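You operate a simulated robot arm through the tools that you are given. There is no shell and no other tool. Be economical: measure what you need, move in short steps, check, and stop when the job is done.

The job below is to be done with a simulated two-armed robot. You get a single attempt, and the scene is never put back.

## Task
Carry the white tray with both arms and set it on the blue table.

Only the result counts: the job must be done as asked and must still hold three seconds after the hand-in. Knocking over, shifting, dropping, spilling or breaking anything else fails it.

## Robot
Two 7-joint arms with two-finger grippers on one trunk, on a base that drives. Base frame: it is fixed to the floor where the robot stands at the start and does not move with it; the origin is under the middle of the robot, x ahead of it, y to its left, z up; the surface under the hand at the start is at about z = 860. Readings come in mm, degrees, newtons and seconds.
The left shoulder is at the start at [24, 217, 1105], the right one opposite. With the tool pointing down near the work surface each hand reaches from about 200 to 760 mm from the robot's upright axis, wherever it stands, measured 20 degrees to its own side. Places, roughly: blue table [-1000, -100, 900]; white tray (39x20x12 cm) [500, 100, 900]. Payload 2.2 kg a hand.
Tool frame (each hand has its own): the origin (TCP) lies between the finger pads and is the grasp point; the fingertips stand 19 mm ahead of it; z points along the fingers, y is the line along which they close. The gripper opens to 116 mm. The gripper's body begins 70 mm behind the TCP.
Orientation is that of the tool frame in the base frame, as [roll, pitch, yaw] about the fixed x, y, z axes, in that order (R = Rz(yaw) Ry(pitch) Rx(roll)). With the fingers straight down and closing along the base's y, the tool's x points along the base's -x, its y along +y and its z along -z.

## Interface
- The arms move only by the tool jog_arm. It takes "left_series", "right_series" or both (then of equal length, played together; a hand with none holds still); each is one flat list of numbers, 7 for each row, row after row: the shift along the base's x, y, z in units of 40 mm (1.0 is 40 mm), then the turn, a rotation vector about the base's x, y, z in units of 5 degrees (1.0 is 5 degrees), then the finger opening in m, from 0 to 0.116. In form: [dx, dy, dz, wx, wy, wz, claw, dx, dy, dz, wx, wy, wz, claw, ...]. A call has 1 to 20 rows; each row shifts and turns the commanded pose from where the row before left it. A call with a number of a shift or a turn outside -1 to 1 is refused whole. Each row takes 0.2 s and may step no farther than 50 mm and 8.6 degrees from the row before; otherwise, or with a gripper value out of range, the whole call is refused. Where a pose cannot be reached the arm comes as near as it can. A force on the tool above 40 N (or 10 N above the force at the start of the call, whichever is more), or a blocked arm, ends the call early, and 0.2 s more pass. The fingers move at their own pace and stop on an object; they squeeze with about 24 N. The grip force told is the motor's: it shows also when the fingers shut on nothing. Time passes only in rows, and 0.2 s behind the last, so rows that do not move let the fingers close. The reply holds the time, the measured pose of the TCP, the force on the tool along the base axes, the opening and the grip force, in the units named above and with some noise, with the torque about the TCP (base axes, N m) and any sound that the robot's microphone picked up.
- Cameras (640 x 400 px; columns grow to the right, rows downward): "scene" is now at [133.9, 17.6, 1291.9]; the picture's right is [0.18, -0.98, 0.00], its down [-0.40, -0.07, -0.91] and it looks along [0.90, 0.16, -0.40] (base axes); focal length 215 px, centre (320, 200). "left" rides on the left gripper at [69, 15, -97] in its tool frame; the picture's right is [-0.21, 0.98, 0.00], its down [-0.76, -0.17, -0.63] and it looks along [-0.62, -0.14, 0.77] (tool axes); focal length 251 px, centre (320, 200). "right" rides on the right gripper at [69, -15, -97] in its tool frame; the picture's right is [0.21, 0.98, 0.00], its down [-0.76, 0.17, -0.63] and it looks along [-0.62, 0.14, 0.77] (tool axes); focal length 251 px, centre (320, 200). There is no depth. A picture from a camera that has moved, and an enlarged one, comes with that camera's place and axes in the base frame and with its lens.
- get_image(camera): a new picture of that camera. The clock stands still meanwhile.
- slide_trunk(by): slides the trunk up (or, below 0, down) by that many mm; the arms and the scene camera ride with it, the base frame stays. It gives what a move gives, with no picture.
- roll_base(legs): drives the robot by 1 to 6 legs, each [ahead, left, turn to the left] in mm, mm and degrees, along the robot's own axes; the way and the turn of a leg run together, so that a leg with both is an arc; at most 1500 mm and 180 degrees a leg. The arms and the cameras ride along, it lands a little off, and it stops where it bumps. It gives what a move gives.
- turn_head(pan, tilt): turns the head with the scene camera to pan (to the left, within 80 degrees either way) and tilt (down, from -29 to 69), counted from straight ahead of the robot. It gives what a move gives.
- zoom(camera, box): a new picture of the part [left, top, right, bottom] of that camera's present view, enlarged. The clock stands still meanwhile.
- job_done(): hands the job in; it is judged then, once.

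Work in short steps. Places have to be worked out from the pictures, the camera data and where the tool is seen: move nearer, look again, correct. Check each grasp and each placing, and mend what went wrong. You have 120 turns and 108 pictures in all, those below and enlarged ones among them. Open the grippers and draw the arms clear of the work before you hand the job in, unless the task says otherwise; then end with one line.

The tools are called after "Request:" as a command line: name --argument value ..., lists and objects as JSON in quotes. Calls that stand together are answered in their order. jog_arm: Moves the arms, as the interface text tells. Its arguments: {"type":"object","properties":{"left_series":{"type":"array"},"right_series":{"type":"array"}},"required":[]} The other tools are called the same way: slide_trunk (by) slides the trunk up or down; roll_base (legs) drives the base; turn_head (pan, tilt) turns the head that bears the scene camera; get_image (camera) takes a picture; zoom (camera, box) takes an enlarged picture of a part of a camera's view; job_done () hands the job in.

At the start:

```text
clock: 0.0
left_ee_pos: [486.9, 326.5, 1153.7]
left_orientation: [-179.8, -0.1, -180.0]
left_ft_force: [0.2, 0.0, -0.5]
left_torque: [-0.02, -0.02, -0.04]
left_opening: 116.1
left_finger_force: 0.0
right_ee_pos: [462.4, -104.0, 1222.8]
right_orientation: [-179.9, -0.1, -180.0]
right_ft_force: [0.5, -0.2, 0.6]
right_torque: [-0.01, -0.02, 0.0]
right_opening: 116.1
right_finger_force: 0.0
trunk travel left (down, up): [-250.0, 240.0]
robot x, y, heading: [1.4, 3.9, -0.2]
head pan, tilt: [10.1, 23.7]
```

scene: 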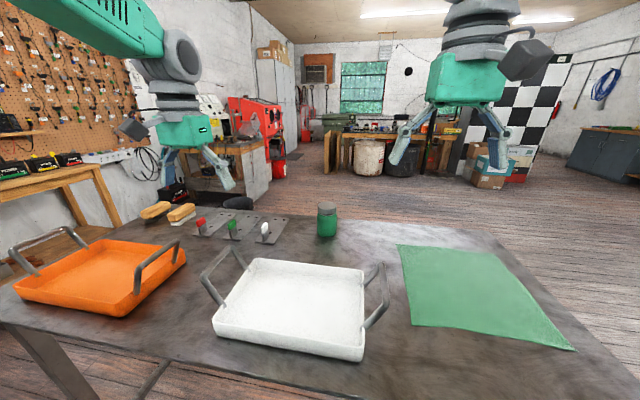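
right: 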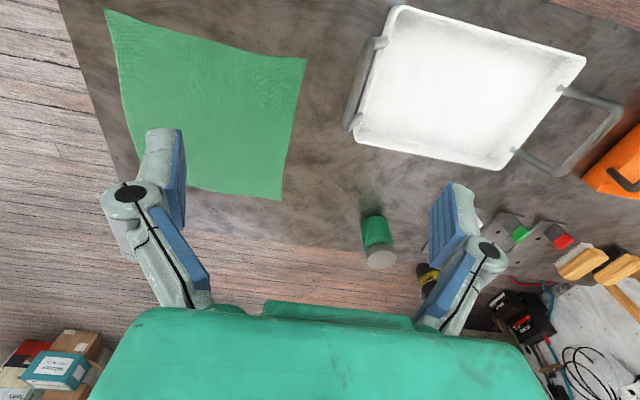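
left: 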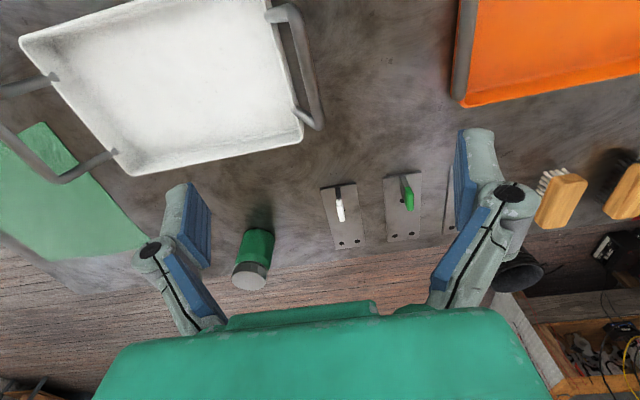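

I'll zoom on the tray in the scene view to locate its handles.

Request:
zoom --camera "scene" --box '[180, 220, 420, 370]'

Request:
zoom --camera "left" --box '[0, 0, 340, 212]'

Request:
zoom --camera "right" --box '[320, 0, 640, 200]'

```text
2.67 times, centred on (300, 295) of scene
camera zoom: at [133.9, 17.6, 1291.9], right [0.18, -0.98, 0.0], down [-0.4, -0.07, -0.91], along [0.9, 0.16, -0.4], focal length 573 px, centre (373, -53)
```

zoom: 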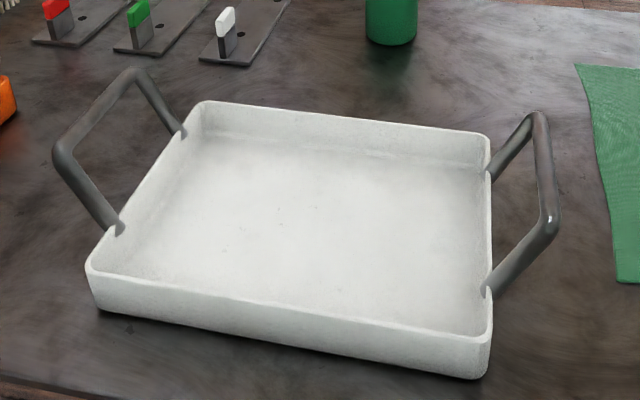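

```text
1.88 times, centred on (170, 106) of left
camera zoom: at [419.4, 342.1, 1250.6], right [0.21, 0.98, 0.0], down [0.76, -0.17, 0.63], along [0.62, -0.14, -0.78], focal length 473 px, centre (602, 377)
```

zoom: 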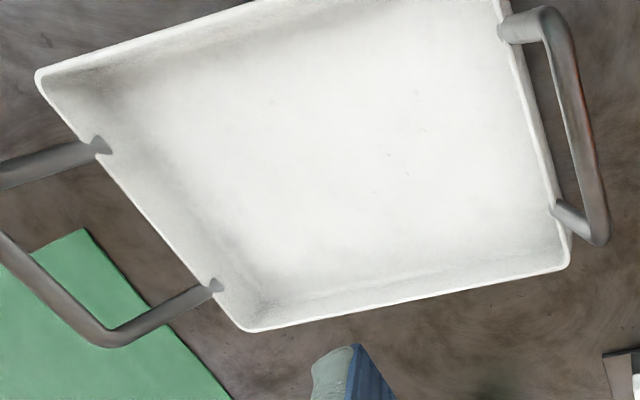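

```text
2.00 times, centred on (480, 100) of right
camera zoom: at [393.5, -119.2, 1319.2], right [-0.21, 0.98, 0.0], down [0.76, 0.17, 0.63], along [0.62, 0.13, -0.78], focal length 503 px, centre (0, 400)
```

zoom: 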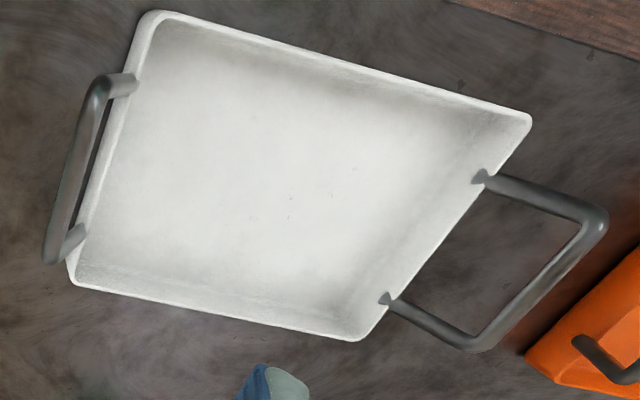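

The triangulation puts the handle bars along x at z≈972: left centre ≈(477,315), right centre ≈(474,-52). I'll look around to plan the route before grasping.

Request:
turn_head --pan 80 --tilt 25

Request:
get_image --camera "scene"

Request:
turn_head --pan -80 --tilt 25

Request:
get_image --camera "scene"

Request:
turn_head --pan 10 --tilt 60

Request:
get_image --camera "scene"

```text
clock: 1.4
left_ee_pos: [484.6, 326.8, 1153.9]
left_orientation: [-180.0, 0.1, 180.0]
left_ft_force: [0.8, -0.4, -0.2]
left_torque: [0.01, 0.04, 0.0]
left_opening: 116.0
left_finger_force: 0.0
right_ee_pos: [459.8, -103.6, 1224.3]
right_orientation: [-179.9, 0.1, -179.9]
right_ft_force: [1.0, -0.3, -0.2]
right_torque: [0.01, 0.02, 0.01]
right_opening: 116.1
right_finger_force: 0.1
trunk travel left (down, up): [-250.0, 240.0]
robot x, y, heading: [-0.2, -2.4, -0.1]
head pan, tilt: [80.0, 25.0]
```

```text
101 pictures are left
camera scene: at [58.8, 92.2, 1290.0], right [0.98, -0.17, 0.0], down [-0.08, -0.42, -0.91], along [0.16, 0.89, -0.42], focal length 215 px, centre (320, 200)
```

scene: 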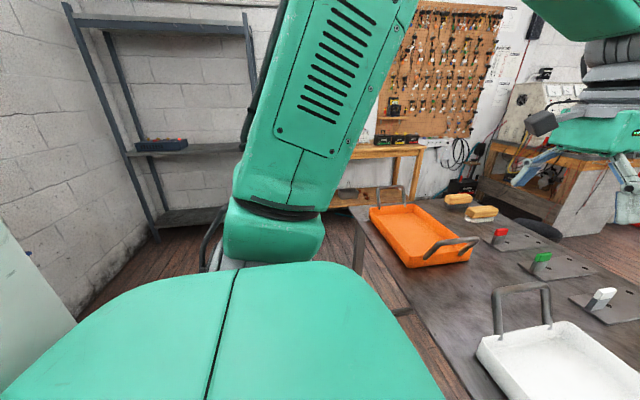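

```text
clock: 3.9
left_ee_pos: [484.2, 325.4, 1154.8]
left_orientation: [-179.9, 0.2, 180.0]
left_ft_force: [-0.2, 0.1, -0.4]
left_torque: [-0.04, 0.01, -0.04]
left_opening: 115.8
left_finger_force: 0.0
right_ee_pos: [458.6, -103.8, 1223.7]
right_orientation: [-179.9, 0.1, 180.0]
right_ft_force: [0.2, -0.1, 0.1]
right_torque: [0.02, -0.02, 0.01]
right_opening: 116.2
right_finger_force: 0.0
trunk travel left (down, up): [-250.0, 240.0]
robot x, y, heading: [-1.3, -2.5, -0.1]
head pan, tilt: [-80.0, 25.0]
```

```text
100 pictures are left
camera scene: at [58.8, -89.5, 1290.2], right [-0.98, -0.17, 0.0], down [-0.08, 0.42, -0.91], along [0.16, -0.89, -0.42], focal length 215 px, centre (320, 200)
```

scene: 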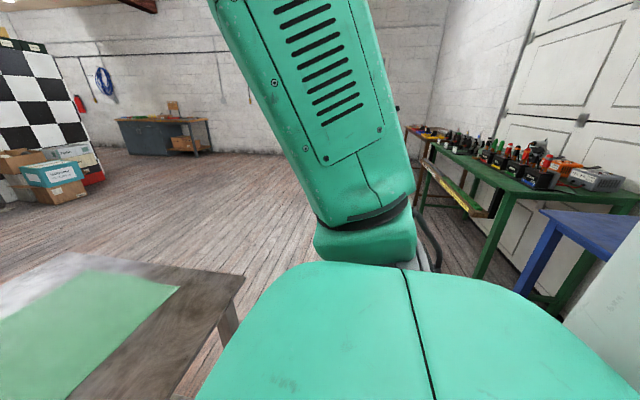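

```text
clock: 5.5
left_ee_pos: [483.4, 325.8, 1154.7]
left_orientation: [-180.0, 0.1, -180.0]
left_ft_force: [0.0, -0.2, -0.6]
left_torque: [0.0, -0.02, 0.03]
left_opening: 116.1
left_finger_force: 0.1
right_ee_pos: [460.0, -104.0, 1223.5]
right_orientation: [-180.0, 0.1, -180.0]
right_ft_force: [0.6, 0.0, -0.7]
right_torque: [-0.01, -0.02, -0.02]
right_opening: 116.1
right_finger_force: 0.0
trunk travel left (down, up): [-250.0, 240.0]
robot x, y, heading: [-1.4, -1.0, 0.1]
head pan, tilt: [10.0, 60.0]
```

```text
99 pictures are left
camera scene: at [108.3, 12.8, 1239.8], right [0.17, -0.98, 0.0], down [-0.85, -0.15, -0.5], along [0.49, 0.09, -0.87], focal length 215 px, centre (320, 200)
```

scene: 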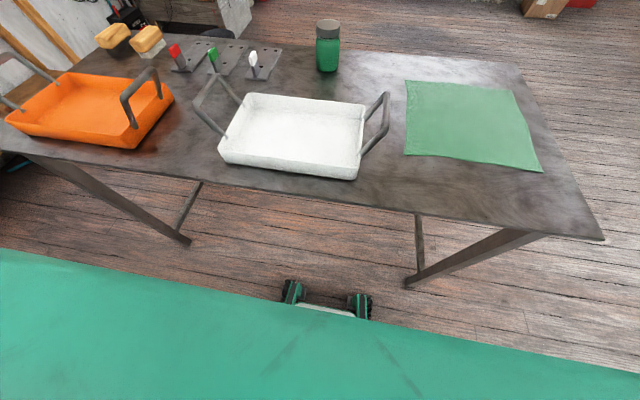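

The blue table is behind and to the right. I'll turn the base partly to see its surface before carrying anything; the hands are well above everything on this table.

Request:
roll_base --legs '[[0, 0, -75]]'

Request:
turn_head --pan -80 --tilt 25

Request:
get_image --camera "scene"

```text
clock: 9.2
left_ee_pos: [439.2, -384.6, 1154.0]
left_orientation: [-180.0, 0.1, 104.7]
left_ft_force: [0.2, 0.6, 0.5]
left_torque: [0.01, 0.0, -0.03]
left_opening: 116.0
left_finger_force: 0.1
right_ee_pos: [18.4, -469.5, 1223.5]
right_orientation: [-180.0, 0.1, 104.8]
right_ft_force: [-0.2, 0.1, 0.8]
right_torque: [0.01, 0.02, 0.01]
right_opening: 116.0
right_finger_force: 0.1
trunk travel left (down, up): [-250.0, 240.0]
robot x, y, heading: [0.8, -2.6, -75.1]
head pan, tilt: [10.0, 60.0]
```

```text
clock: 10.8
left_ee_pos: [438.5, -381.9, 1156.4]
left_orientation: [-179.9, 0.1, 104.8]
left_ft_force: [0.5, 0.2, -0.8]
left_torque: [-0.01, -0.01, 0.0]
left_opening: 115.9
left_finger_force: 0.0
right_ee_pos: [16.8, -468.6, 1224.5]
right_orientation: [-179.9, 0.2, 104.8]
right_ft_force: [0.1, 0.8, 0.5]
right_torque: [-0.01, -0.02, 0.0]
right_opening: 115.7
right_finger_force: 0.1
trunk travel left (down, up): [-250.0, 240.0]
robot x, y, heading: [-0.5, -1.3, -75.2]
head pan, tilt: [-80.0, 25.0]
```

```text
98 pictures are left
camera scene: at [-71.4, -79.6, 1290.1], right [-0.42, 0.91, 0.0], down [0.38, 0.18, -0.91], along [-0.82, -0.38, -0.42], focal length 215 px, centre (320, 200)
```

scene: 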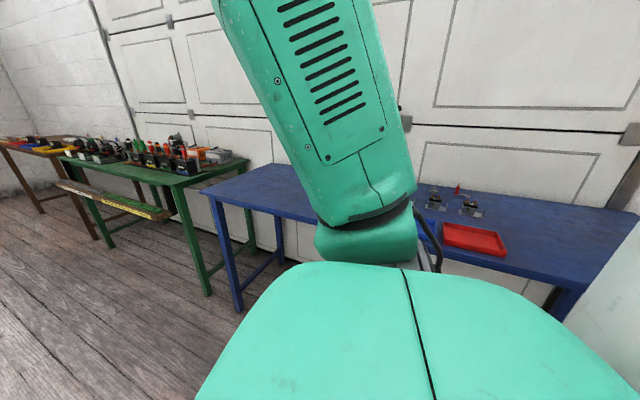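

The blue table carries a red tray and small fixtures. I'll turn further to see it unobstructed.

Request:
roll_base --legs '[[0, 0, -70]]'

Request:
turn_head --pan -35 --tilt 25

Request:
get_image --camera "scene"

```text
clock: 14.2
left_ee_pos: [-205.6, -543.4, 1156.0]
left_orientation: [-179.9, 0.3, 35.2]
left_ft_force: [0.5, -0.4, 0.0]
left_torque: [0.01, 0.0, 0.03]
left_opening: 115.8
left_finger_force: 0.0
right_ee_pos: [-431.2, -178.3, 1225.1]
right_orientation: [-179.9, 0.2, 35.2]
right_ft_force: [-0.7, 0.2, 0.1]
right_torque: [-0.03, 0.03, 0.02]
right_opening: 116.0
right_finger_force: 0.1
trunk travel left (down, up): [-250.0, 240.0]
robot x, y, heading: [0.8, -0.8, -144.9]
head pan, tilt: [-80.0, 25.0]
```

```text
clock: 15.3
left_ee_pos: [-202.6, -541.9, 1156.9]
left_orientation: [-179.8, 0.3, 35.2]
left_ft_force: [0.6, -0.2, -0.5]
left_torque: [0.04, 0.0, 0.0]
left_opening: 116.1
left_finger_force: 0.0
right_ee_pos: [-430.7, -177.7, 1226.4]
right_orientation: [180.0, 0.3, 35.1]
right_ft_force: [0.4, 0.0, -0.4]
right_torque: [-0.03, -0.01, 0.02]
right_opening: 115.7
right_finger_force: 0.1
trunk travel left (down, up): [-250.0, 240.0]
robot x, y, heading: [-0.1, -0.6, -145.1]
head pan, tilt: [-35.0, 25.0]
```

```text
97 pictures are left
camera scene: at [-126.3, -25.9, 1289.9], right [0.0, 1.0, 0.0], down [0.42, 0.0, -0.91], along [-0.91, 0.0, -0.42], focal length 215 px, centre (320, 200)
```

scene: 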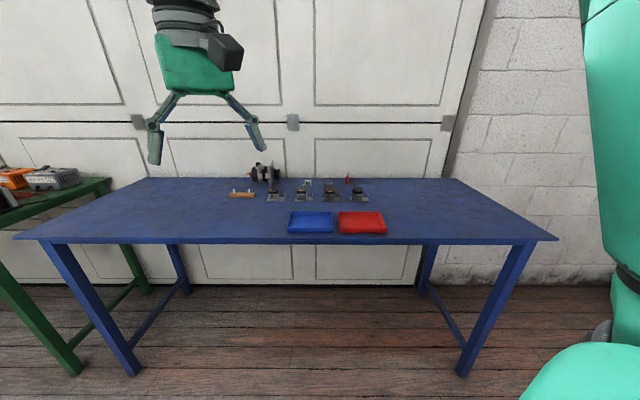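

Blue table: edge at x≈-727, spanning y≈-1057..779; free area around (-880,-620), clear of the blue and red trays and the brush. Now I turn back to the white tray.

Request:
roll_base --legs '[[0, 0, 145]]'

Request:
turn_head --pan 10 --tilt 40

Request:
get_image --camera "scene"

Request:
get_image --camera "left"

Request:
get_image --camera "right"

```text
clock: 21.7
left_ee_pos: [484.5, 317.2, 1157.2]
left_orientation: [-179.9, 0.3, 178.9]
left_ft_force: [-1.0, 0.1, -0.7]
left_torque: [0.06, -0.02, 0.03]
left_opening: 115.9
left_finger_force: 0.0
right_ee_pos: [452.0, -111.7, 1224.9]
right_orientation: [-179.9, 0.4, 178.8]
right_ft_force: [0.2, -0.5, -0.5]
right_torque: [-0.06, 0.03, -0.04]
right_opening: 116.0
right_finger_force: 0.0
trunk travel left (down, up): [-250.0, 240.0]
robot x, y, heading: [-1.2, -0.5, -1.3]
head pan, tilt: [-35.0, 25.0]
```

```text
clock: 22.8
left_ee_pos: [483.5, 316.4, 1158.2]
left_orientation: [179.9, 0.5, 178.9]
left_ft_force: [0.1, 0.1, 1.1]
left_torque: [0.03, 0.01, 0.0]
left_opening: 115.9
left_finger_force: 0.1
right_ee_pos: [449.3, -110.8, 1227.1]
right_orientation: [-179.9, 0.6, 178.9]
right_ft_force: [0.0, -0.5, -0.3]
right_torque: [0.01, -0.01, -0.02]
right_opening: 116.1
right_finger_force: 0.0
trunk travel left (down, up): [-250.0, 240.0]
robot x, y, heading: [-1.2, -0.2, -1.1]
head pan, tilt: [10.0, 40.0]
```

```text
96 pictures are left
camera scene: at [126.8, 13.6, 1266.5], right [0.15, -0.99, 0.0], down [-0.64, -0.1, -0.76], along [0.75, 0.12, -0.65], focal length 215 px, centre (320, 200)
```

scene: 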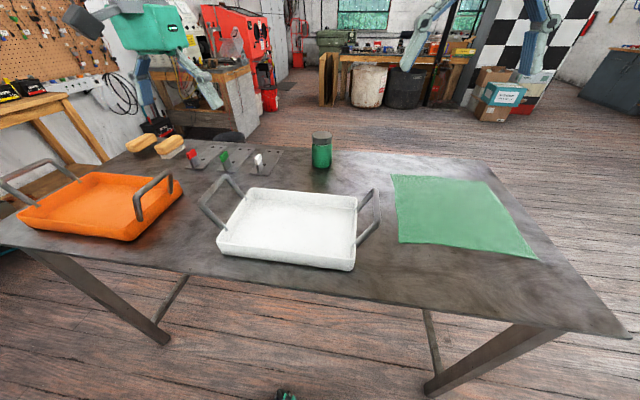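

```text
95 pictures are left
camera left: at [414.7, 334.2, 1254.8], right [0.23, 0.97, 0.0], down [0.75, -0.18, 0.64], along [0.62, -0.15, -0.77], focal length 251 px, centre (320, 200)
```

left: 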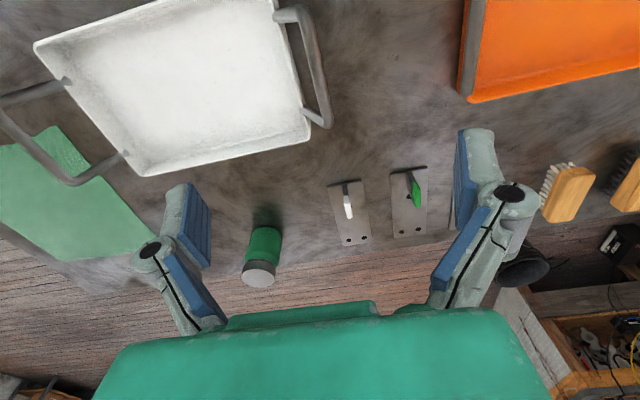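

```text
94 pictures are left
camera right: at [379.3, -126.4, 1323.1], right [-0.2, 0.98, 0.0], down [0.75, 0.15, 0.64], along [0.63, 0.12, -0.77], focal length 251 px, centre (320, 200)
```

right: 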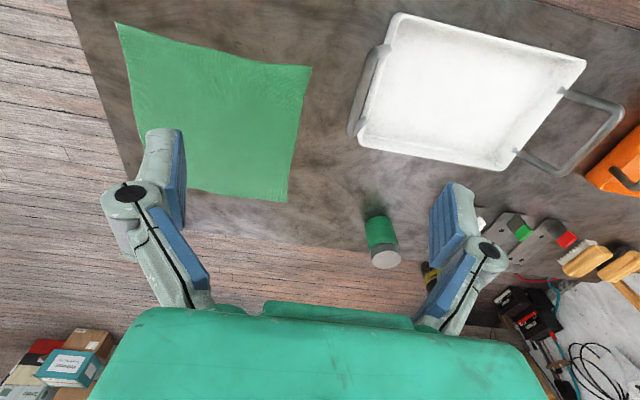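

Heading is off by about -1.1°. I'll bring both hands above the handles (z≈1040) and correct the yaw.

Request:
jog_arm --left_series '[-0.033, -0.007, -0.59, 0, 0, 0.044, 0.116, -0.033, -0.007, -0.59, 0, 0, 0.044, 0.116, -0.033, -0.007, -0.59, 0, 0, 0.044, 0.116, -0.033, -0.007, -0.59, 0, 0, 0.044, 0.116, -0.033, -0.007, -0.59, 0, 0, 0.044, 0.116, 0, 0, 0, 0, 0, 0, 0.116]' --right_series '[0.124, 0.294, -0.935, 0, 0, 0.044, 0.116, 0.124, 0.294, -0.935, 0, 0, 0.044, 0.116, 0.124, 0.294, -0.935, 0, 0, 0.044, 0.116, 0.124, 0.294, -0.935, 0, 0, 0.044, 0.116, 0.124, 0.294, -0.935, 0, 0, 0.044, 0.116, 0, 0, 0, 0, 0, 0, 0.116]'

Request:
get_image --camera "scene"

Request:
get_image --camera "left"

Request:
get_image --camera "right"

```text
clock: 24.2
left_ee_pos: [475.1, 315.5, 1041.9]
left_orientation: [-179.9, 0.6, -180.0]
left_ft_force: [0.8, 0.3, -0.7]
left_torque: [0.0, 0.01, -0.01]
left_opening: 116.1
left_finger_force: 0.0
right_ee_pos: [474.7, -53.5, 1040.0]
right_orientation: [179.9, 0.5, 179.9]
right_ft_force: [-0.6, -0.4, 0.4]
right_torque: [-0.01, -0.06, -0.01]
right_opening: 115.9
right_finger_force: 0.0
trunk travel left (down, up): [-250.0, 240.0]
robot x, y, heading: [2.0, -2.3, -1.2]
head pan, tilt: [10.0, 40.0]
```

```text
93 pictures are left
camera scene: at [126.3, 14.8, 1266.6], right [0.15, -0.99, 0.0], down [-0.64, -0.1, -0.76], along [0.76, 0.12, -0.65], focal length 215 px, centre (320, 200)
```

scene: 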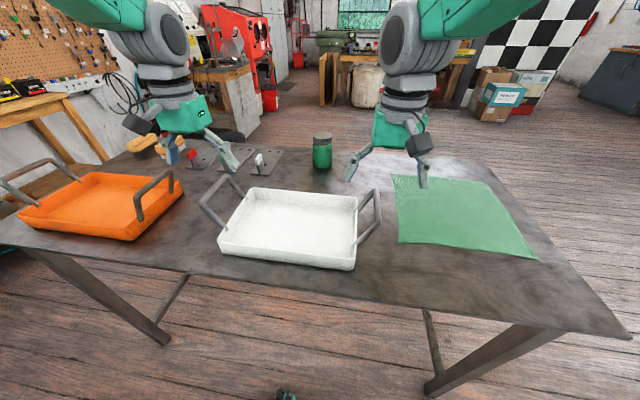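

```text
92 pictures are left
camera left: at [407.0, 331.5, 1137.9], right [0.21, 0.98, 0.0], down [0.75, -0.17, 0.64], along [0.63, -0.14, -0.77], focal length 251 px, centre (320, 200)
```

left: 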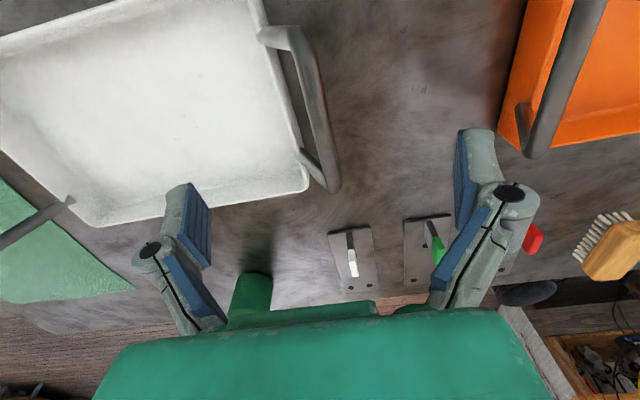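

```text
91 pictures are left
camera right: at [404.3, -69.1, 1135.8], right [-0.21, 0.98, 0.0], down [0.75, 0.17, 0.64], along [0.63, 0.14, -0.77], focal length 251 px, centre (320, 200)
```

right: 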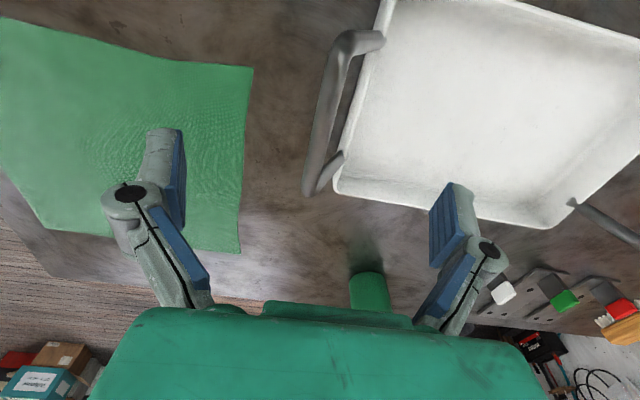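

Handle bars confirmed: left y≈314, right y≈-49, both centred at x≈475. Descending to z≈969.

Request:
jog_arm --left_series '[0, -0.01, -0.6, 0, -0.03, 0, 0.116, 0, -0.01, -0.6, 0, -0.03, 0, 0.08, 0, -0.01, -0.6, 0, -0.03, 0, 0.06, 0, 0, 0, 0, 0, 0, 0.05]' --right_series '[0, 0.04, -0.6, 0, -0.03, 0, 0.116, 0, 0.04, -0.6, 0, -0.03, 0, 0.08, 0, 0.04, -0.6, 0, -0.03, 0, 0.06, 0, 0, 0, 0, 0, 0, 0.05]'

Request:
get_image --camera "left"

Request:
get_image --camera "right"

Request:
zoom --camera "scene" --box '[150, 130, 470, 330]'

```text
clock: 25.2
left_ee_pos: [474.1, 313.7, 968.6]
left_orientation: [-179.9, 1.0, 180.0]
left_ft_force: [-0.7, -0.3, 0.1]
left_torque: [0.03, -0.04, 0.01]
left_opening: 50.1
left_finger_force: 0.0
right_ee_pos: [473.1, -49.0, 968.1]
right_orientation: [-179.9, 0.9, 180.0]
right_ft_force: [-0.8, -1.2, -0.1]
right_torque: [-0.02, -0.01, 0.01]
right_opening: 49.9
right_finger_force: 0.1
trunk travel left (down, up): [-250.0, 240.0]
robot x, y, heading: [0.4, 2.0, -1.1]
head pan, tilt: [10.0, 40.0]
```

```text
90 pictures are left
camera left: at [406.1, 329.5, 1064.4], right [0.21, 0.98, 0.0], down [0.75, -0.17, 0.65], along [0.63, -0.14, -0.76], focal length 251 px, centre (320, 200)
```

left: 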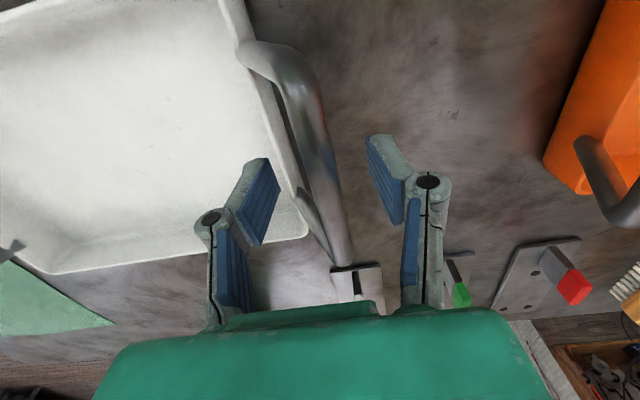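

```text
89 pictures are left
camera right: at [402.6, -64.8, 1063.1], right [-0.21, 0.98, 0.0], down [0.75, 0.17, 0.65], along [0.63, 0.14, -0.76], focal length 251 px, centre (320, 200)
```

right: 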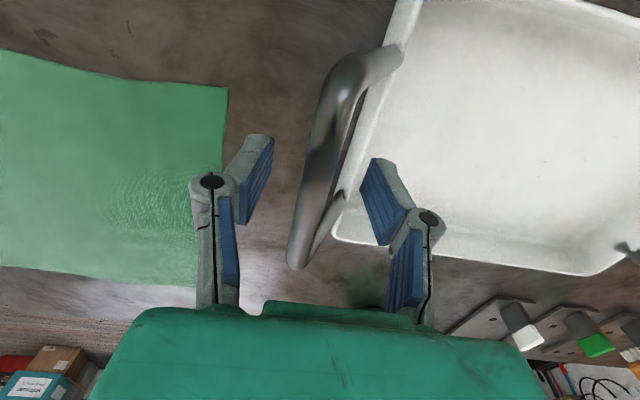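

```text
2.00 times, centred on (310, 230) of scene
camera zoom: at [126.7, 14.7, 1266.6], right [0.15, -0.99, 0.0], down [-0.64, -0.1, -0.76], along [0.75, 0.12, -0.65], focal length 429 px, centre (340, 140)
```

zoom: 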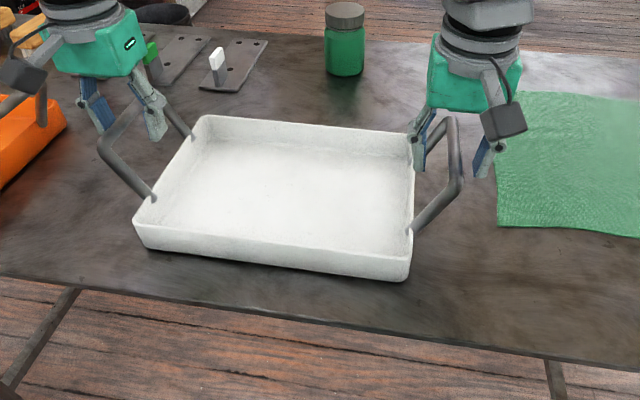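

The bars pass between the fingers at both hands. Closing both grippers.

Request:
jog_arm --left_series '[0, 0, 0, 0, 0, 0, 0.03, 0, 0, 0, 0, 0, 0, 0.0, 0, 0, 0, 0, 0, 0, 0.0, 0, 0, 0, 0, 0, 0, 0.0]' --right_series '[0, 0, 0, 0, 0, 0, 0.03, 0, 0, 0, 0, 0, 0, 0.0, 0, 0, 0, 0, 0, 0, 0.0, 0, 0, 0, 0, 0, 0, 0.0]'

Request:
get_image --camera "left"

Request:
get_image --camera "right"

```text
clock: 26.2
left_ee_pos: [476.0, 316.3, 966.7]
left_orientation: [179.9, 0.9, -179.8]
left_ft_force: [-0.2, 34.5, 0.2]
left_torque: [-0.03, -0.08, -0.06]
left_opening: 6.2
left_finger_force: 23.3
right_ee_pos: [474.4, -52.5, 967.8]
right_orientation: [-179.7, 0.8, 179.9]
right_ft_force: [-0.3, -35.1, 0.1]
right_torque: [0.02, 0.03, 0.16]
right_opening: 6.2
right_finger_force: 23.7
trunk travel left (down, up): [-250.0, 240.0]
robot x, y, heading: [-3.5, 0.1, -1.0]
head pan, tilt: [10.0, 40.0]
```

```text
87 pictures are left
camera left: at [407.1, 331.7, 1064.0], right [0.21, 0.98, 0.01], down [0.75, -0.17, 0.64], along [0.63, -0.13, -0.76], focal length 251 px, centre (320, 200)
```

left: 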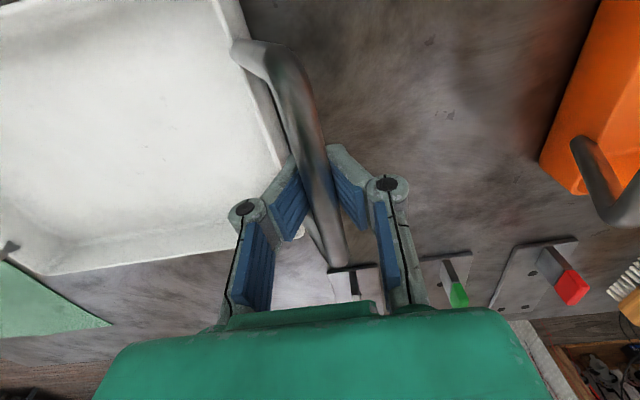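

```text
86 pictures are left
camera right: at [403.9, -66.6, 1062.5], right [-0.21, 0.98, -0.01], down [0.75, 0.17, 0.64], along [0.63, 0.13, -0.77], focal length 251 px, centre (320, 200)
```

right: 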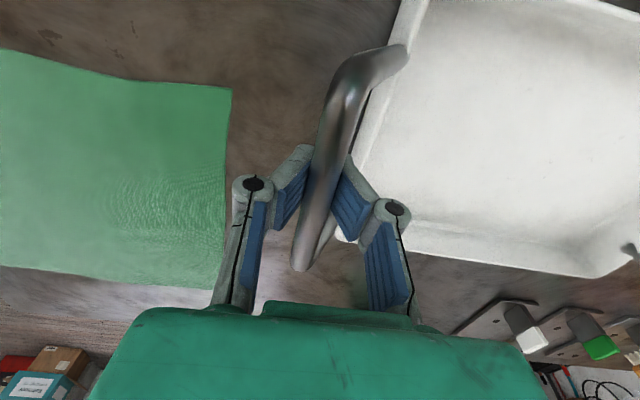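

Both hands grip (23 N) but press inward against each other with ~35 N; the bars lie slightly further out. I ease each hand outward ~3 mm.

Request:
jog_arm --left_series '[0, 0.035, 0, 0, 0, 0, 0.0, 0, 0.035, 0, 0, 0, 0, 0.0, 0, 0, 0, 0, 0, 0, 0.0]' --right_series '[0, -0.035, 0, 0, 0, 0, 0.0, 0, -0.035, 0, 0, 0, 0, 0.0, 0, 0, 0, 0, 0, 0, 0.0]'

```text
clock: 27.0
left_ee_pos: [475.7, 316.8, 967.8]
left_orientation: [-179.9, 0.9, -180.0]
left_ft_force: [0.4, 19.1, 0.2]
left_torque: [-0.03, -0.08, 0.21]
left_opening: 5.6
left_finger_force: 24.0
right_ee_pos: [473.4, -51.5, 967.4]
right_orientation: [-179.9, 1.0, 180.0]
right_ft_force: [0.0, -18.7, 0.1]
right_torque: [0.07, 0.1, -0.07]
right_opening: 6.2
right_finger_force: 24.1
trunk travel left (down, up): [-250.0, 240.0]
robot x, y, heading: [0.1, -2.3, -1.3]
head pan, tilt: [10.0, 40.0]
```

The inward load halved; another 3 mm each should relax it.

Request:
jog_arm --left_series '[0, 0.035, 0, 0, 0, 0, 0.0, 0, 0.04, 0, 0, 0, 0, 0.0, 0, 0, 0, 0, 0, 0, 0.0]' --right_series '[0, -0.035, 0, 0, 0, 0, 0.0, 0, -0.04, 0, 0, 0, 0, 0.0, 0, 0, 0, 0, 0, 0, 0.0]'

```text
clock: 27.8
left_ee_pos: [475.6, 317.4, 968.2]
left_orientation: [-179.7, 0.8, 179.9]
left_ft_force: [0.7, -22.5, 0.1]
left_torque: [-0.04, -0.12, 0.07]
left_opening: 6.2
left_finger_force: 23.9
right_ee_pos: [473.5, -51.1, 967.7]
right_orientation: [179.8, 1.0, -179.9]
right_ft_force: [-0.3, 23.1, 0.0]
right_torque: [0.01, 0.14, -0.01]
right_opening: 6.0
right_finger_force: 24.1
trunk travel left (down, up): [-250.0, 240.0]
robot x, y, heading: [-1.9, 2.3, -1.0]
head pan, tilt: [10.0, 40.0]
```

Slight overshoot (now ~23 N outward); moving back about 1.6 mm each.

Request:
jog_arm --left_series '[0, -0.035, 0, 0, 0, 0, 0.0, 0, 0, 0, 0, 0, 0, 0.0]' --right_series '[0, 0.035, 0, 0, 0, 0, 0.0, 0, 0, 0, 0, 0, 0, 0.0]'

```text
clock: 28.4
left_ee_pos: [475.6, 317.7, 968.3]
left_orientation: [-179.8, 0.9, 179.9]
left_ft_force: [-0.3, -28.5, 0.3]
left_torque: [0.02, 0.24, 0.1]
left_opening: 6.0
left_finger_force: 23.8
right_ee_pos: [475.0, -51.0, 968.2]
right_orientation: [179.9, 1.1, -179.9]
right_ft_force: [-0.7, 28.8, -0.1]
right_torque: [-0.01, -0.22, 0.08]
right_opening: 5.8
right_finger_force: 23.5
trunk travel left (down, up): [-250.0, 240.0]
robot x, y, heading: [-0.9, 2.7, -0.9]
head pan, tilt: [10.0, 40.0]
```

The force reading lags; I hold still a moment and re-read.

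Request:
jog_arm --left_series '[0, 0, 0, 0, 0, 0, 0.0, 0, 0, 0, 0, 0, 0, 0.0, 0, 0, 0, 0, 0, 0, 0.0, 0, 0, 0, 0, 0, 0, 0.0, 0, 0, 0, 0, 0, 0, 0.0]' --right_series '[0, 0, 0, 0, 0, 0, 0.0, 0, 0, 0, 0, 0, 0, 0.0, 0, 0, 0, 0, 0, 0, 0.0, 0, 0, 0, 0, 0, 0, 0.0, 0, 0, 0, 0, 0, 0, 0.0]'

```text
clock: 29.6
left_ee_pos: [476.5, 316.2, 968.9]
left_orientation: [-179.7, 0.9, 179.8]
left_ft_force: [-0.2, -31.8, 0.7]
left_torque: [0.04, 0.09, 0.0]
left_opening: 5.9
left_finger_force: 24.0
right_ee_pos: [473.2, -51.5, 967.5]
right_orientation: [179.9, 0.9, -179.9]
right_ft_force: [0.6, 31.0, -0.3]
right_torque: [-0.05, -0.03, 0.03]
right_opening: 5.9
right_finger_force: 24.0
trunk travel left (down, up): [-250.0, 240.0]
robot x, y, heading: [1.7, -3.4, -1.1]
head pan, tilt: [10.0, 40.0]
```

Steady ~31 N outward pull; ease inward again by ~1.4 mm each and wait.

Request:
jog_arm --left_series '[0, -0.035, 0, 0, 0, 0, 0.0, 0, 0, 0, 0, 0, 0, 0.0, 0, 0, 0, 0, 0, 0, 0.0, 0, 0, 0, 0, 0, 0, 0.0, 0, 0, 0, 0, 0, 0, 0.0]' --right_series '[0, 0.035, 0, 0, 0, 0, 0.0, 0, 0, 0, 0, 0, 0, 0.0, 0, 0, 0, 0, 0, 0, 0.0, 0, 0, 0, 0, 0, 0, 0.0, 0, 0, 0, 0, 0, 0, 0.0]'

```text
clock: 30.8
left_ee_pos: [476.7, 316.6, 967.9]
left_orientation: [-179.9, 0.8, -179.9]
left_ft_force: [0.7, -21.6, -0.2]
left_torque: [0.02, -0.17, 0.03]
left_opening: 5.9
left_finger_force: 24.3
right_ee_pos: [473.3, -51.1, 968.0]
right_orientation: [-179.9, 0.9, 180.0]
right_ft_force: [-0.1, 22.0, 0.0]
right_torque: [-0.04, 0.2, 0.1]
right_opening: 6.1
right_finger_force: 24.1
trunk travel left (down, up): [-250.0, 240.0]
robot x, y, heading: [2.8, -6.7, -1.1]
head pan, tilt: [10.0, 40.0]
```

About 7 N per mm; moving in another ~2.6 mm each.

Request:
jog_arm --left_series '[0, -0.065, 0, 0, 0, 0, 0.0, 0, 0, 0, 0, 0, 0, 0.0, 0, 0, 0, 0, 0, 0, 0.0, 0, 0, 0, 0, 0, 0, 0.0, 0, 0, 0, 0, 0, 0, 0.0]' --right_series '[0, 0.065, 0, 0, 0, 0, 0.0, 0, 0, 0, 0, 0, 0, 0.0, 0, 0, 0, 0, 0, 0, 0.0, 0, 0, 0, 0, 0, 0, 0.0, 0, 0, 0, 0, 0, 0, 0.0]'

```text
clock: 32.0
left_ee_pos: [475.8, 316.7, 967.7]
left_orientation: [179.9, 0.9, -179.9]
left_ft_force: [0.2, 31.8, -0.5]
left_torque: [0.01, 0.01, 0.06]
left_opening: 6.2
left_finger_force: 24.3
right_ee_pos: [473.6, -50.7, 967.2]
right_orientation: [-179.6, 0.8, 179.9]
right_ft_force: [-0.1, -32.4, 0.6]
right_torque: [0.02, -0.01, 0.03]
right_opening: 6.0
right_finger_force: 24.1
trunk travel left (down, up): [-250.0, 240.0]
robot x, y, heading: [-0.2, 1.2, -1.2]
head pan, tilt: [10.0, 40.0]
```

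Swung to ~32 N inward. One small correction outward of ~1.2 mm each.

Request:
jog_arm --left_series '[0, 0.03, 0, 0, 0, 0, 0.0, 0, 0, 0, 0, 0, 0, 0.0, 0, 0, 0, 0, 0, 0, 0.0, 0, 0, 0, 0, 0, 0, 0.0]' --right_series '[0, -0.03, 0, 0, 0, 0, 0.0, 0, 0, 0, 0, 0, 0, 0.0, 0, 0, 0, 0, 0, 0, 0.0, 0, 0, 0, 0, 0, 0, 0.0]'

```text
clock: 33.0
left_ee_pos: [475.2, 315.9, 966.9]
left_orientation: [-180.0, 1.0, -179.9]
left_ft_force: [0.9, 29.0, 0.5]
left_torque: [-0.04, -0.14, 0.12]
left_opening: 6.0
left_finger_force: 24.0
right_ee_pos: [473.4, -51.3, 968.0]
right_orientation: [-179.8, 0.9, 179.9]
right_ft_force: [-1.2, -27.3, 0.3]
right_torque: [0.1, 0.17, 0.19]
right_opening: 6.1
right_finger_force: 23.9
trunk travel left (down, up): [-250.0, 240.0]
robot x, y, heading: [-0.7, 1.9, -1.2]
head pan, tilt: [10.0, 40.0]
```

Still inward; another small outward step.

Request:
jog_arm --left_series '[0, 0.03, 0, 0, 0, 0, 0.0, 0, 0, 0, 0, 0, 0, 0.0, 0, 0, 0, 0, 0, 0, 0.0]' --right_series '[0, -0.03, 0, 0, 0, 0, 0.0, 0, 0, 0, 0, 0, 0, 0.0, 0, 0, 0, 0, 0, 0, 0.0]'

```text
clock: 33.8
left_ee_pos: [476.5, 316.9, 968.0]
left_orientation: [180.0, 0.9, 180.0]
left_ft_force: [1.2, 20.4, 0.6]
left_torque: [-0.04, 0.05, 0.17]
left_opening: 6.1
left_finger_force: 24.0
right_ee_pos: [475.0, -51.6, 966.9]
right_orientation: [-179.9, 1.0, -180.0]
right_ft_force: [0.2, -20.7, 0.6]
right_torque: [0.05, -0.06, -0.04]
right_opening: 6.0
right_finger_force: 23.8
trunk travel left (down, up): [-250.0, 240.0]
robot x, y, heading: [0.4, -2.6, -0.9]
head pan, tilt: [10.0, 40.0]
```

Now ~20 N, acceptable. Testing the lift with the trunk by 20 mm.

Request:
slide_trunk --by 20

Request:
get_image --camera "scene"

```text
clock: 34.5
left_ee_pos: [475.2, 316.1, 989.0]
left_orientation: [-180.0, 0.9, 180.0]
left_ft_force: [-0.6, 20.5, -2.0]
left_torque: [-0.05, 0.19, 0.08]
left_opening: 6.2
left_finger_force: 24.0
right_ee_pos: [474.0, -52.3, 987.5]
right_orientation: [-180.0, 0.9, 180.0]
right_ft_force: [0.2, -18.8, -2.7]
right_torque: [0.08, -0.2, 0.03]
right_opening: 5.8
right_finger_force: 23.5
trunk travel left (down, up): [-270.0, 220.0]
robot x, y, heading: [2.2, -2.7, -1.0]
head pan, tilt: [10.0, 40.0]
```

```text
85 pictures are left
camera scene: at [128.1, 14.7, 1286.3], right [0.15, -0.99, 0.0], down [-0.64, -0.1, -0.76], along [0.75, 0.12, -0.65], focal length 215 px, centre (320, 200)
```

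scene: 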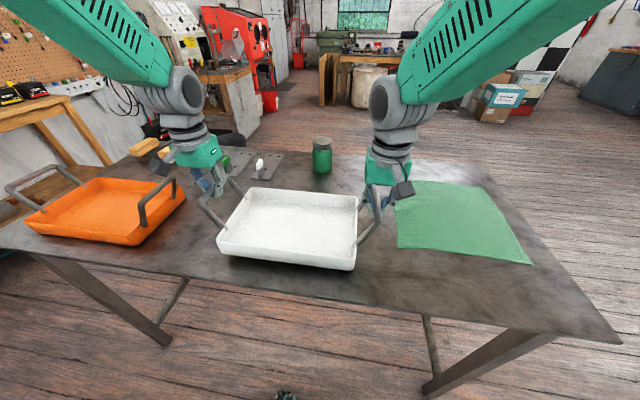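

The tray holds the same image position as the camera rose, so it lifted (~0.5 kg). Raising further, high enough to clear everything.

Request:
slide_trunk --by 60

Request:
slide_trunk --by 120

Request:
get_image --camera "scene"

```text
clock: 35.5
left_ee_pos: [475.8, 317.5, 1047.5]
left_orientation: [-179.9, 1.0, 180.0]
left_ft_force: [1.1, 18.6, -2.1]
left_torque: [-0.02, 0.09, 0.1]
left_opening: 5.8
left_finger_force: 23.5
right_ee_pos: [474.2, -50.7, 1047.3]
right_orientation: [-179.9, 0.9, 180.0]
right_ft_force: [-0.4, -18.4, -2.5]
right_torque: [0.07, -0.04, -0.01]
right_opening: 6.0
right_finger_force: 24.4
trunk travel left (down, up): [-330.0, 160.0]
robot x, y, heading: [-2.3, -2.1, -1.2]
head pan, tilt: [10.0, 40.0]
```

```text
clock: 37.0
left_ee_pos: [476.8, 317.2, 1167.1]
left_orientation: [-180.0, 0.9, -179.9]
left_ft_force: [0.2, 17.2, -2.2]
left_torque: [-0.01, -0.04, 0.12]
left_opening: 6.0
left_finger_force: 24.0
right_ee_pos: [475.2, -51.3, 1166.6]
right_orientation: [-179.9, 0.9, -180.0]
right_ft_force: [-1.0, -17.6, -2.5]
right_torque: [0.02, 0.03, 0.08]
right_opening: 6.1
right_finger_force: 23.7
trunk travel left (down, up): [-450.0, 40.0]
robot x, y, heading: [-2.3, 0.7, -1.1]
head pan, tilt: [10.0, 40.0]
```

```text
84 pictures are left
camera scene: at [128.8, 15.1, 1466.2], right [0.15, -0.99, 0.0], down [-0.64, -0.1, -0.76], along [0.75, 0.12, -0.65], focal length 215 px, centre (320, 200)
```

scene: 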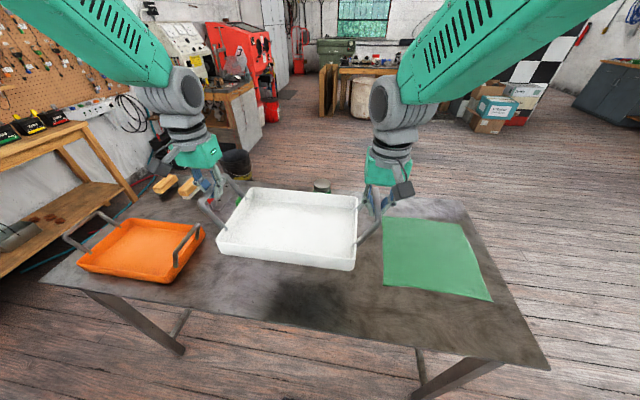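

The tray is secure with its bottom at z≈1060. Turning right in stages toward the blue table.

Request:
roll_base --legs '[[0, 0, -60]]'

Request:
get_image --camera "scene"

```text
clock: 40.0
left_ee_pos: [512.7, -254.8, 1166.8]
left_orientation: [-179.9, 0.9, 119.8]
left_ft_force: [16.2, 9.9, -2.5]
left_torque: [-0.13, -0.04, -0.01]
left_opening: 6.0
left_finger_force: 23.8
right_ee_pos: [192.6, -436.0, 1167.9]
right_orientation: [-179.8, 1.0, 119.9]
right_ft_force: [-14.4, -8.9, -2.2]
right_torque: [0.13, 0.05, -0.05]
right_opening: 6.2
right_finger_force: 24.3
trunk travel left (down, up): [-450.0, 40.0]
robot x, y, heading: [-0.5, -0.6, -61.4]
head pan, tilt: [10.0, 40.0]
```

```text
83 pictures are left
camera scene: at [78.4, -103.3, 1466.3], right [-0.78, -0.62, 0.0], down [-0.41, 0.5, -0.76], along [0.48, -0.6, -0.65], focal length 215 px, centre (320, 200)
```

scene: 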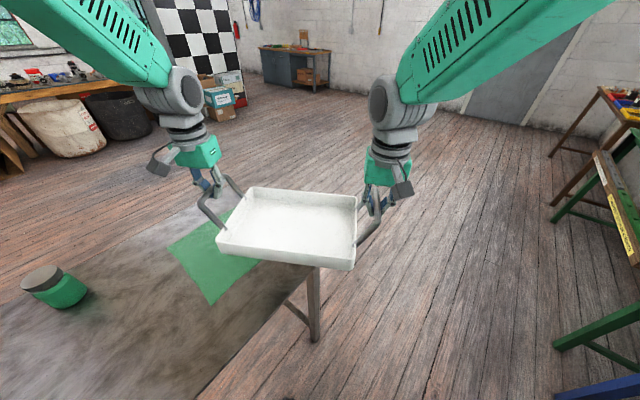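

Grip is steady and the tray level. Turning the remaining ~119°.

Request:
roll_base --legs '[[0, 0, -60], [0, 0, -58.6]]'

Request:
get_image --camera "scene"

```text
clock: 45.6
left_ee_pos: [-465.1, -331.3, 1170.0]
left_orientation: [-179.9, 1.1, 1.5]
left_ft_force: [0.2, -4.9, -2.8]
left_torque: [0.02, 0.06, -0.01]
left_opening: 5.9
left_finger_force: 23.9
right_ee_pos: [-471.1, 37.9, 1167.9]
right_orientation: [-179.8, 1.1, 1.5]
right_ft_force: [0.6, 4.4, -1.4]
right_torque: [0.02, -0.08, -0.05]
right_opening: 6.0
right_finger_force: 24.1
trunk travel left (down, up): [-450.0, 40.0]
robot x, y, heading: [3.0, 4.1, -179.5]
head pan, tilt: [10.0, 40.0]
```

```text
82 pictures are left
camera scene: at [-127.8, -19.1, 1466.3], right [-0.18, 0.98, 0.0], down [0.64, 0.12, -0.76], along [-0.75, -0.14, -0.65], focal length 215 px, centre (320, 200)
```

scene: 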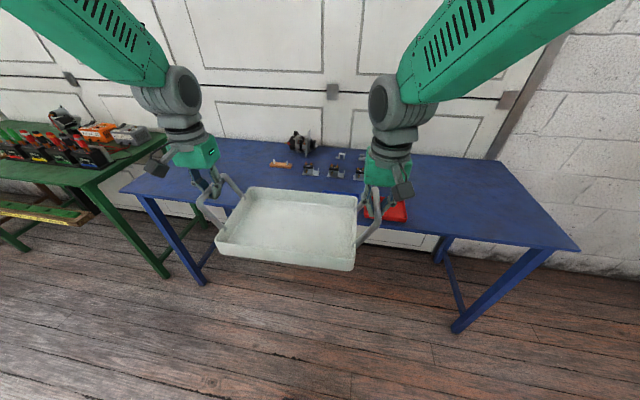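

The table estimate is confirmed (front-left corner ≈(-721,-1040)). I slide left 455 mm first, then approach part-way.

Request:
roll_base --legs '[[0, 455, -0.5], [200, 0, 0]]'

Request:
get_image --camera "scene"

```text
clock: 49.6
left_ee_pos: [-660.7, -779.1, 1171.7]
left_orientation: [-179.8, 1.4, 0.8]
left_ft_force: [-1.9, -2.5, -1.2]
left_torque: [-0.02, -0.18, 0.1]
left_opening: 6.1
left_finger_force: 24.3
right_ee_pos: [-665.1, -412.9, 1171.9]
right_orientation: [-179.8, 1.4, 0.9]
right_ft_force: [1.4, 1.7, -2.8]
right_torque: [0.05, 0.23, 0.17]
right_opening: 6.1
right_finger_force: 23.6
trunk travel left (down, up): [-450.0, 40.0]
robot x, y, heading: [-202.0, -450.3, 179.7]
head pan, tilt: [10.0, 40.0]
```

```text
81 pictures are left
camera scene: at [-323.3, -476.2, 1466.7], right [-0.17, 0.99, 0.01], down [0.63, 0.11, -0.76], along [-0.75, -0.13, -0.64], focal length 215 px, centre (320, 200)
```

scene: 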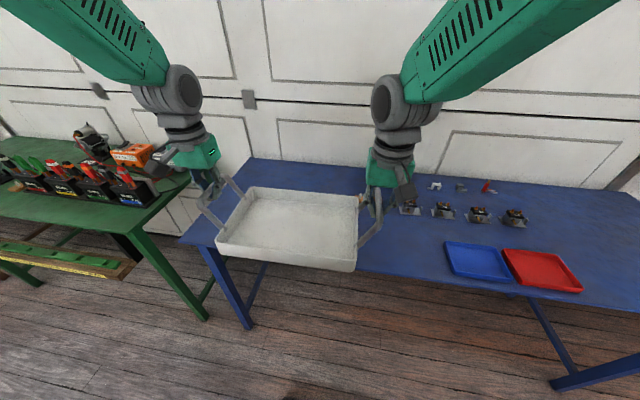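

Free area is directly ahead. Driving ahead another 220 mm puts the tray centre at ≈(-883,-596).

Request:
roll_base --legs '[[220, 0, 0.3]]'

Request:
get_image --camera "scene"

Request:
get_image --camera "right"

Request:
get_image --camera "left"

```text
clock: 51.2
left_ee_pos: [-873.2, -782.9, 1172.9]
left_orientation: [-180.0, 1.6, 1.3]
left_ft_force: [1.0, -0.6, -1.8]
left_torque: [0.0, 0.26, -0.11]
left_opening: 5.8
left_finger_force: 24.2
right_ee_pos: [-880.0, -415.7, 1172.3]
right_orientation: [-179.8, 1.5, 1.2]
right_ft_force: [-0.3, -0.6, -1.6]
right_torque: [0.02, -0.29, -0.07]
right_opening: 6.2
right_finger_force: 24.0
trunk travel left (down, up): [-450.0, 40.0]
robot x, y, heading: [-414.3, -453.1, -180.2]
head pan, tilt: [10.0, 40.0]
```

```text
80 pictures are left
camera scene: at [-540.4, -476.5, 1466.7], right [-0.18, 0.98, 0.0], down [0.63, 0.12, -0.76], along [-0.75, -0.13, -0.64], focal length 215 px, centre (320, 200)
```

scene: 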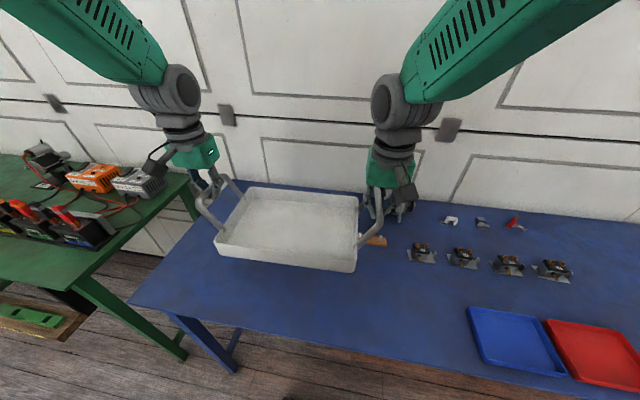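

```text
79 pictures are left
camera right: at [-808.2, -399.1, 1267.7], right [0.24, -0.97, -0.01], down [-0.74, -0.18, 0.65], along [-0.63, -0.15, -0.76], focal length 251 px, centre (320, 200)
```

right: 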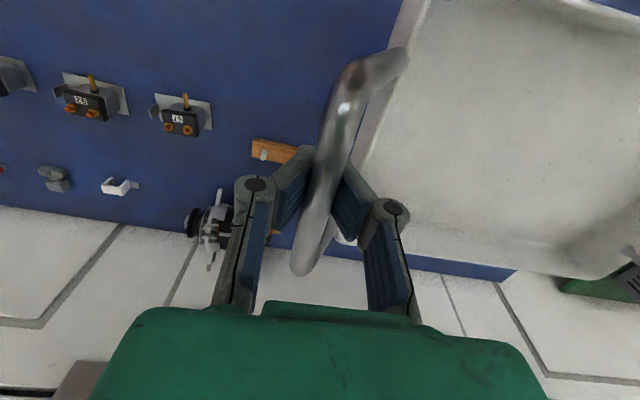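

```text
78 pictures are left
camera left: at [-800.3, -795.9, 1268.3], right [-0.19, -0.98, 0.0], down [-0.74, 0.15, 0.65], along [-0.64, 0.12, -0.76], focal length 251 px, centre (320, 200)
```

left: 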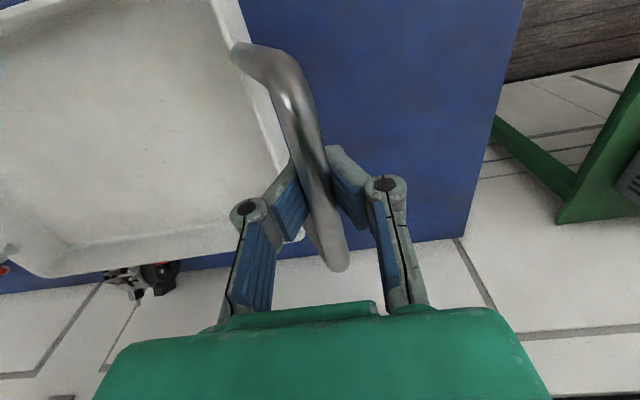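

The brush lies at ≈(-1060,-470..-335), ~60 mm beyond the tray's far edge. I'll shift 60 mm left for extra margin, then lower in stages.

Request:
roll_base --legs '[[0, 60, 0]]'

Request:
slide_trunk --by -120

Request:
get_image --camera "scene"

Request:
get_image --camera "right"

```text
clock: 52.2
left_ee_pos: [-871.5, -822.3, 1178.7]
left_orientation: [179.1, 1.6, 1.2]
left_ft_force: [-2.3, 0.0, -2.4]
left_torque: [-0.07, -0.21, 0.3]
left_opening: 6.3
left_finger_force: 24.0
right_ee_pos: [-878.4, -453.9, 1172.4]
right_orientation: [179.4, 1.5, 1.2]
right_ft_force: [1.8, 0.2, -2.4]
right_torque: [0.0, 0.2, 0.29]
right_opening: 6.2
right_finger_force: 23.8
trunk travel left (down, up): [-450.0, 40.0]
robot x, y, heading: [-417.9, -510.9, -179.9]
head pan, tilt: [10.0, 40.0]
```

```text
clock: 53.7
left_ee_pos: [-866.5, -853.4, 1053.4]
left_orientation: [-179.5, 1.7, 1.6]
left_ft_force: [0.8, -4.3, -1.6]
left_torque: [0.19, -0.12, 0.03]
left_opening: 5.9
left_finger_force: 23.8
right_ee_pos: [-873.9, -485.2, 1056.3]
right_orientation: [-179.4, 1.8, 1.5]
right_ft_force: [-0.2, 0.6, -2.8]
right_torque: [0.1, 0.22, -0.1]
right_opening: 5.9
right_finger_force: 23.6
trunk travel left (down, up): [-330.0, 160.0]
robot x, y, heading: [-411.3, -518.0, -179.8]
head pan, tilt: [10.0, 40.0]
```

```text
77 pictures are left
camera scene: at [-543.1, -568.3, 1345.7], right [-0.18, 0.98, 0.02], down [0.64, 0.13, -0.76], along [-0.75, -0.12, -0.65], focal length 215 px, centre (320, 200)
```

scene: 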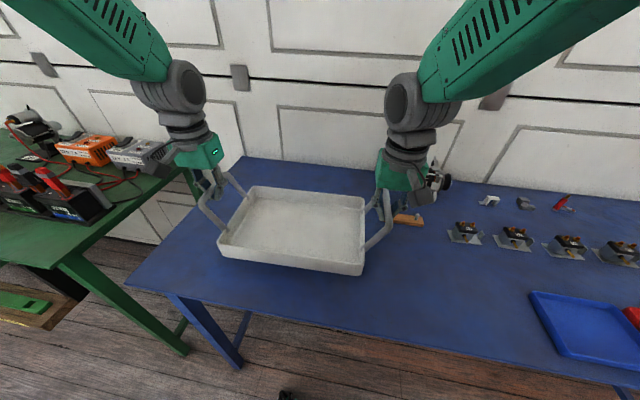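

```text
76 pictures are left
camera right: at [-801.8, -470.3, 1150.6], right [0.24, -0.97, -0.02], down [-0.73, -0.19, 0.65], along [-0.64, -0.14, -0.76], focal length 251 px, centre (320, 200)
```

right: 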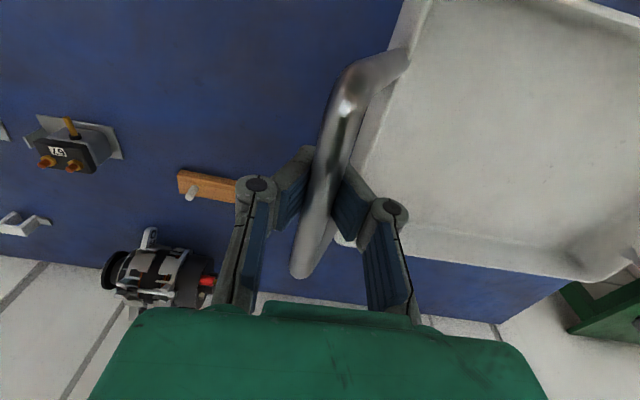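

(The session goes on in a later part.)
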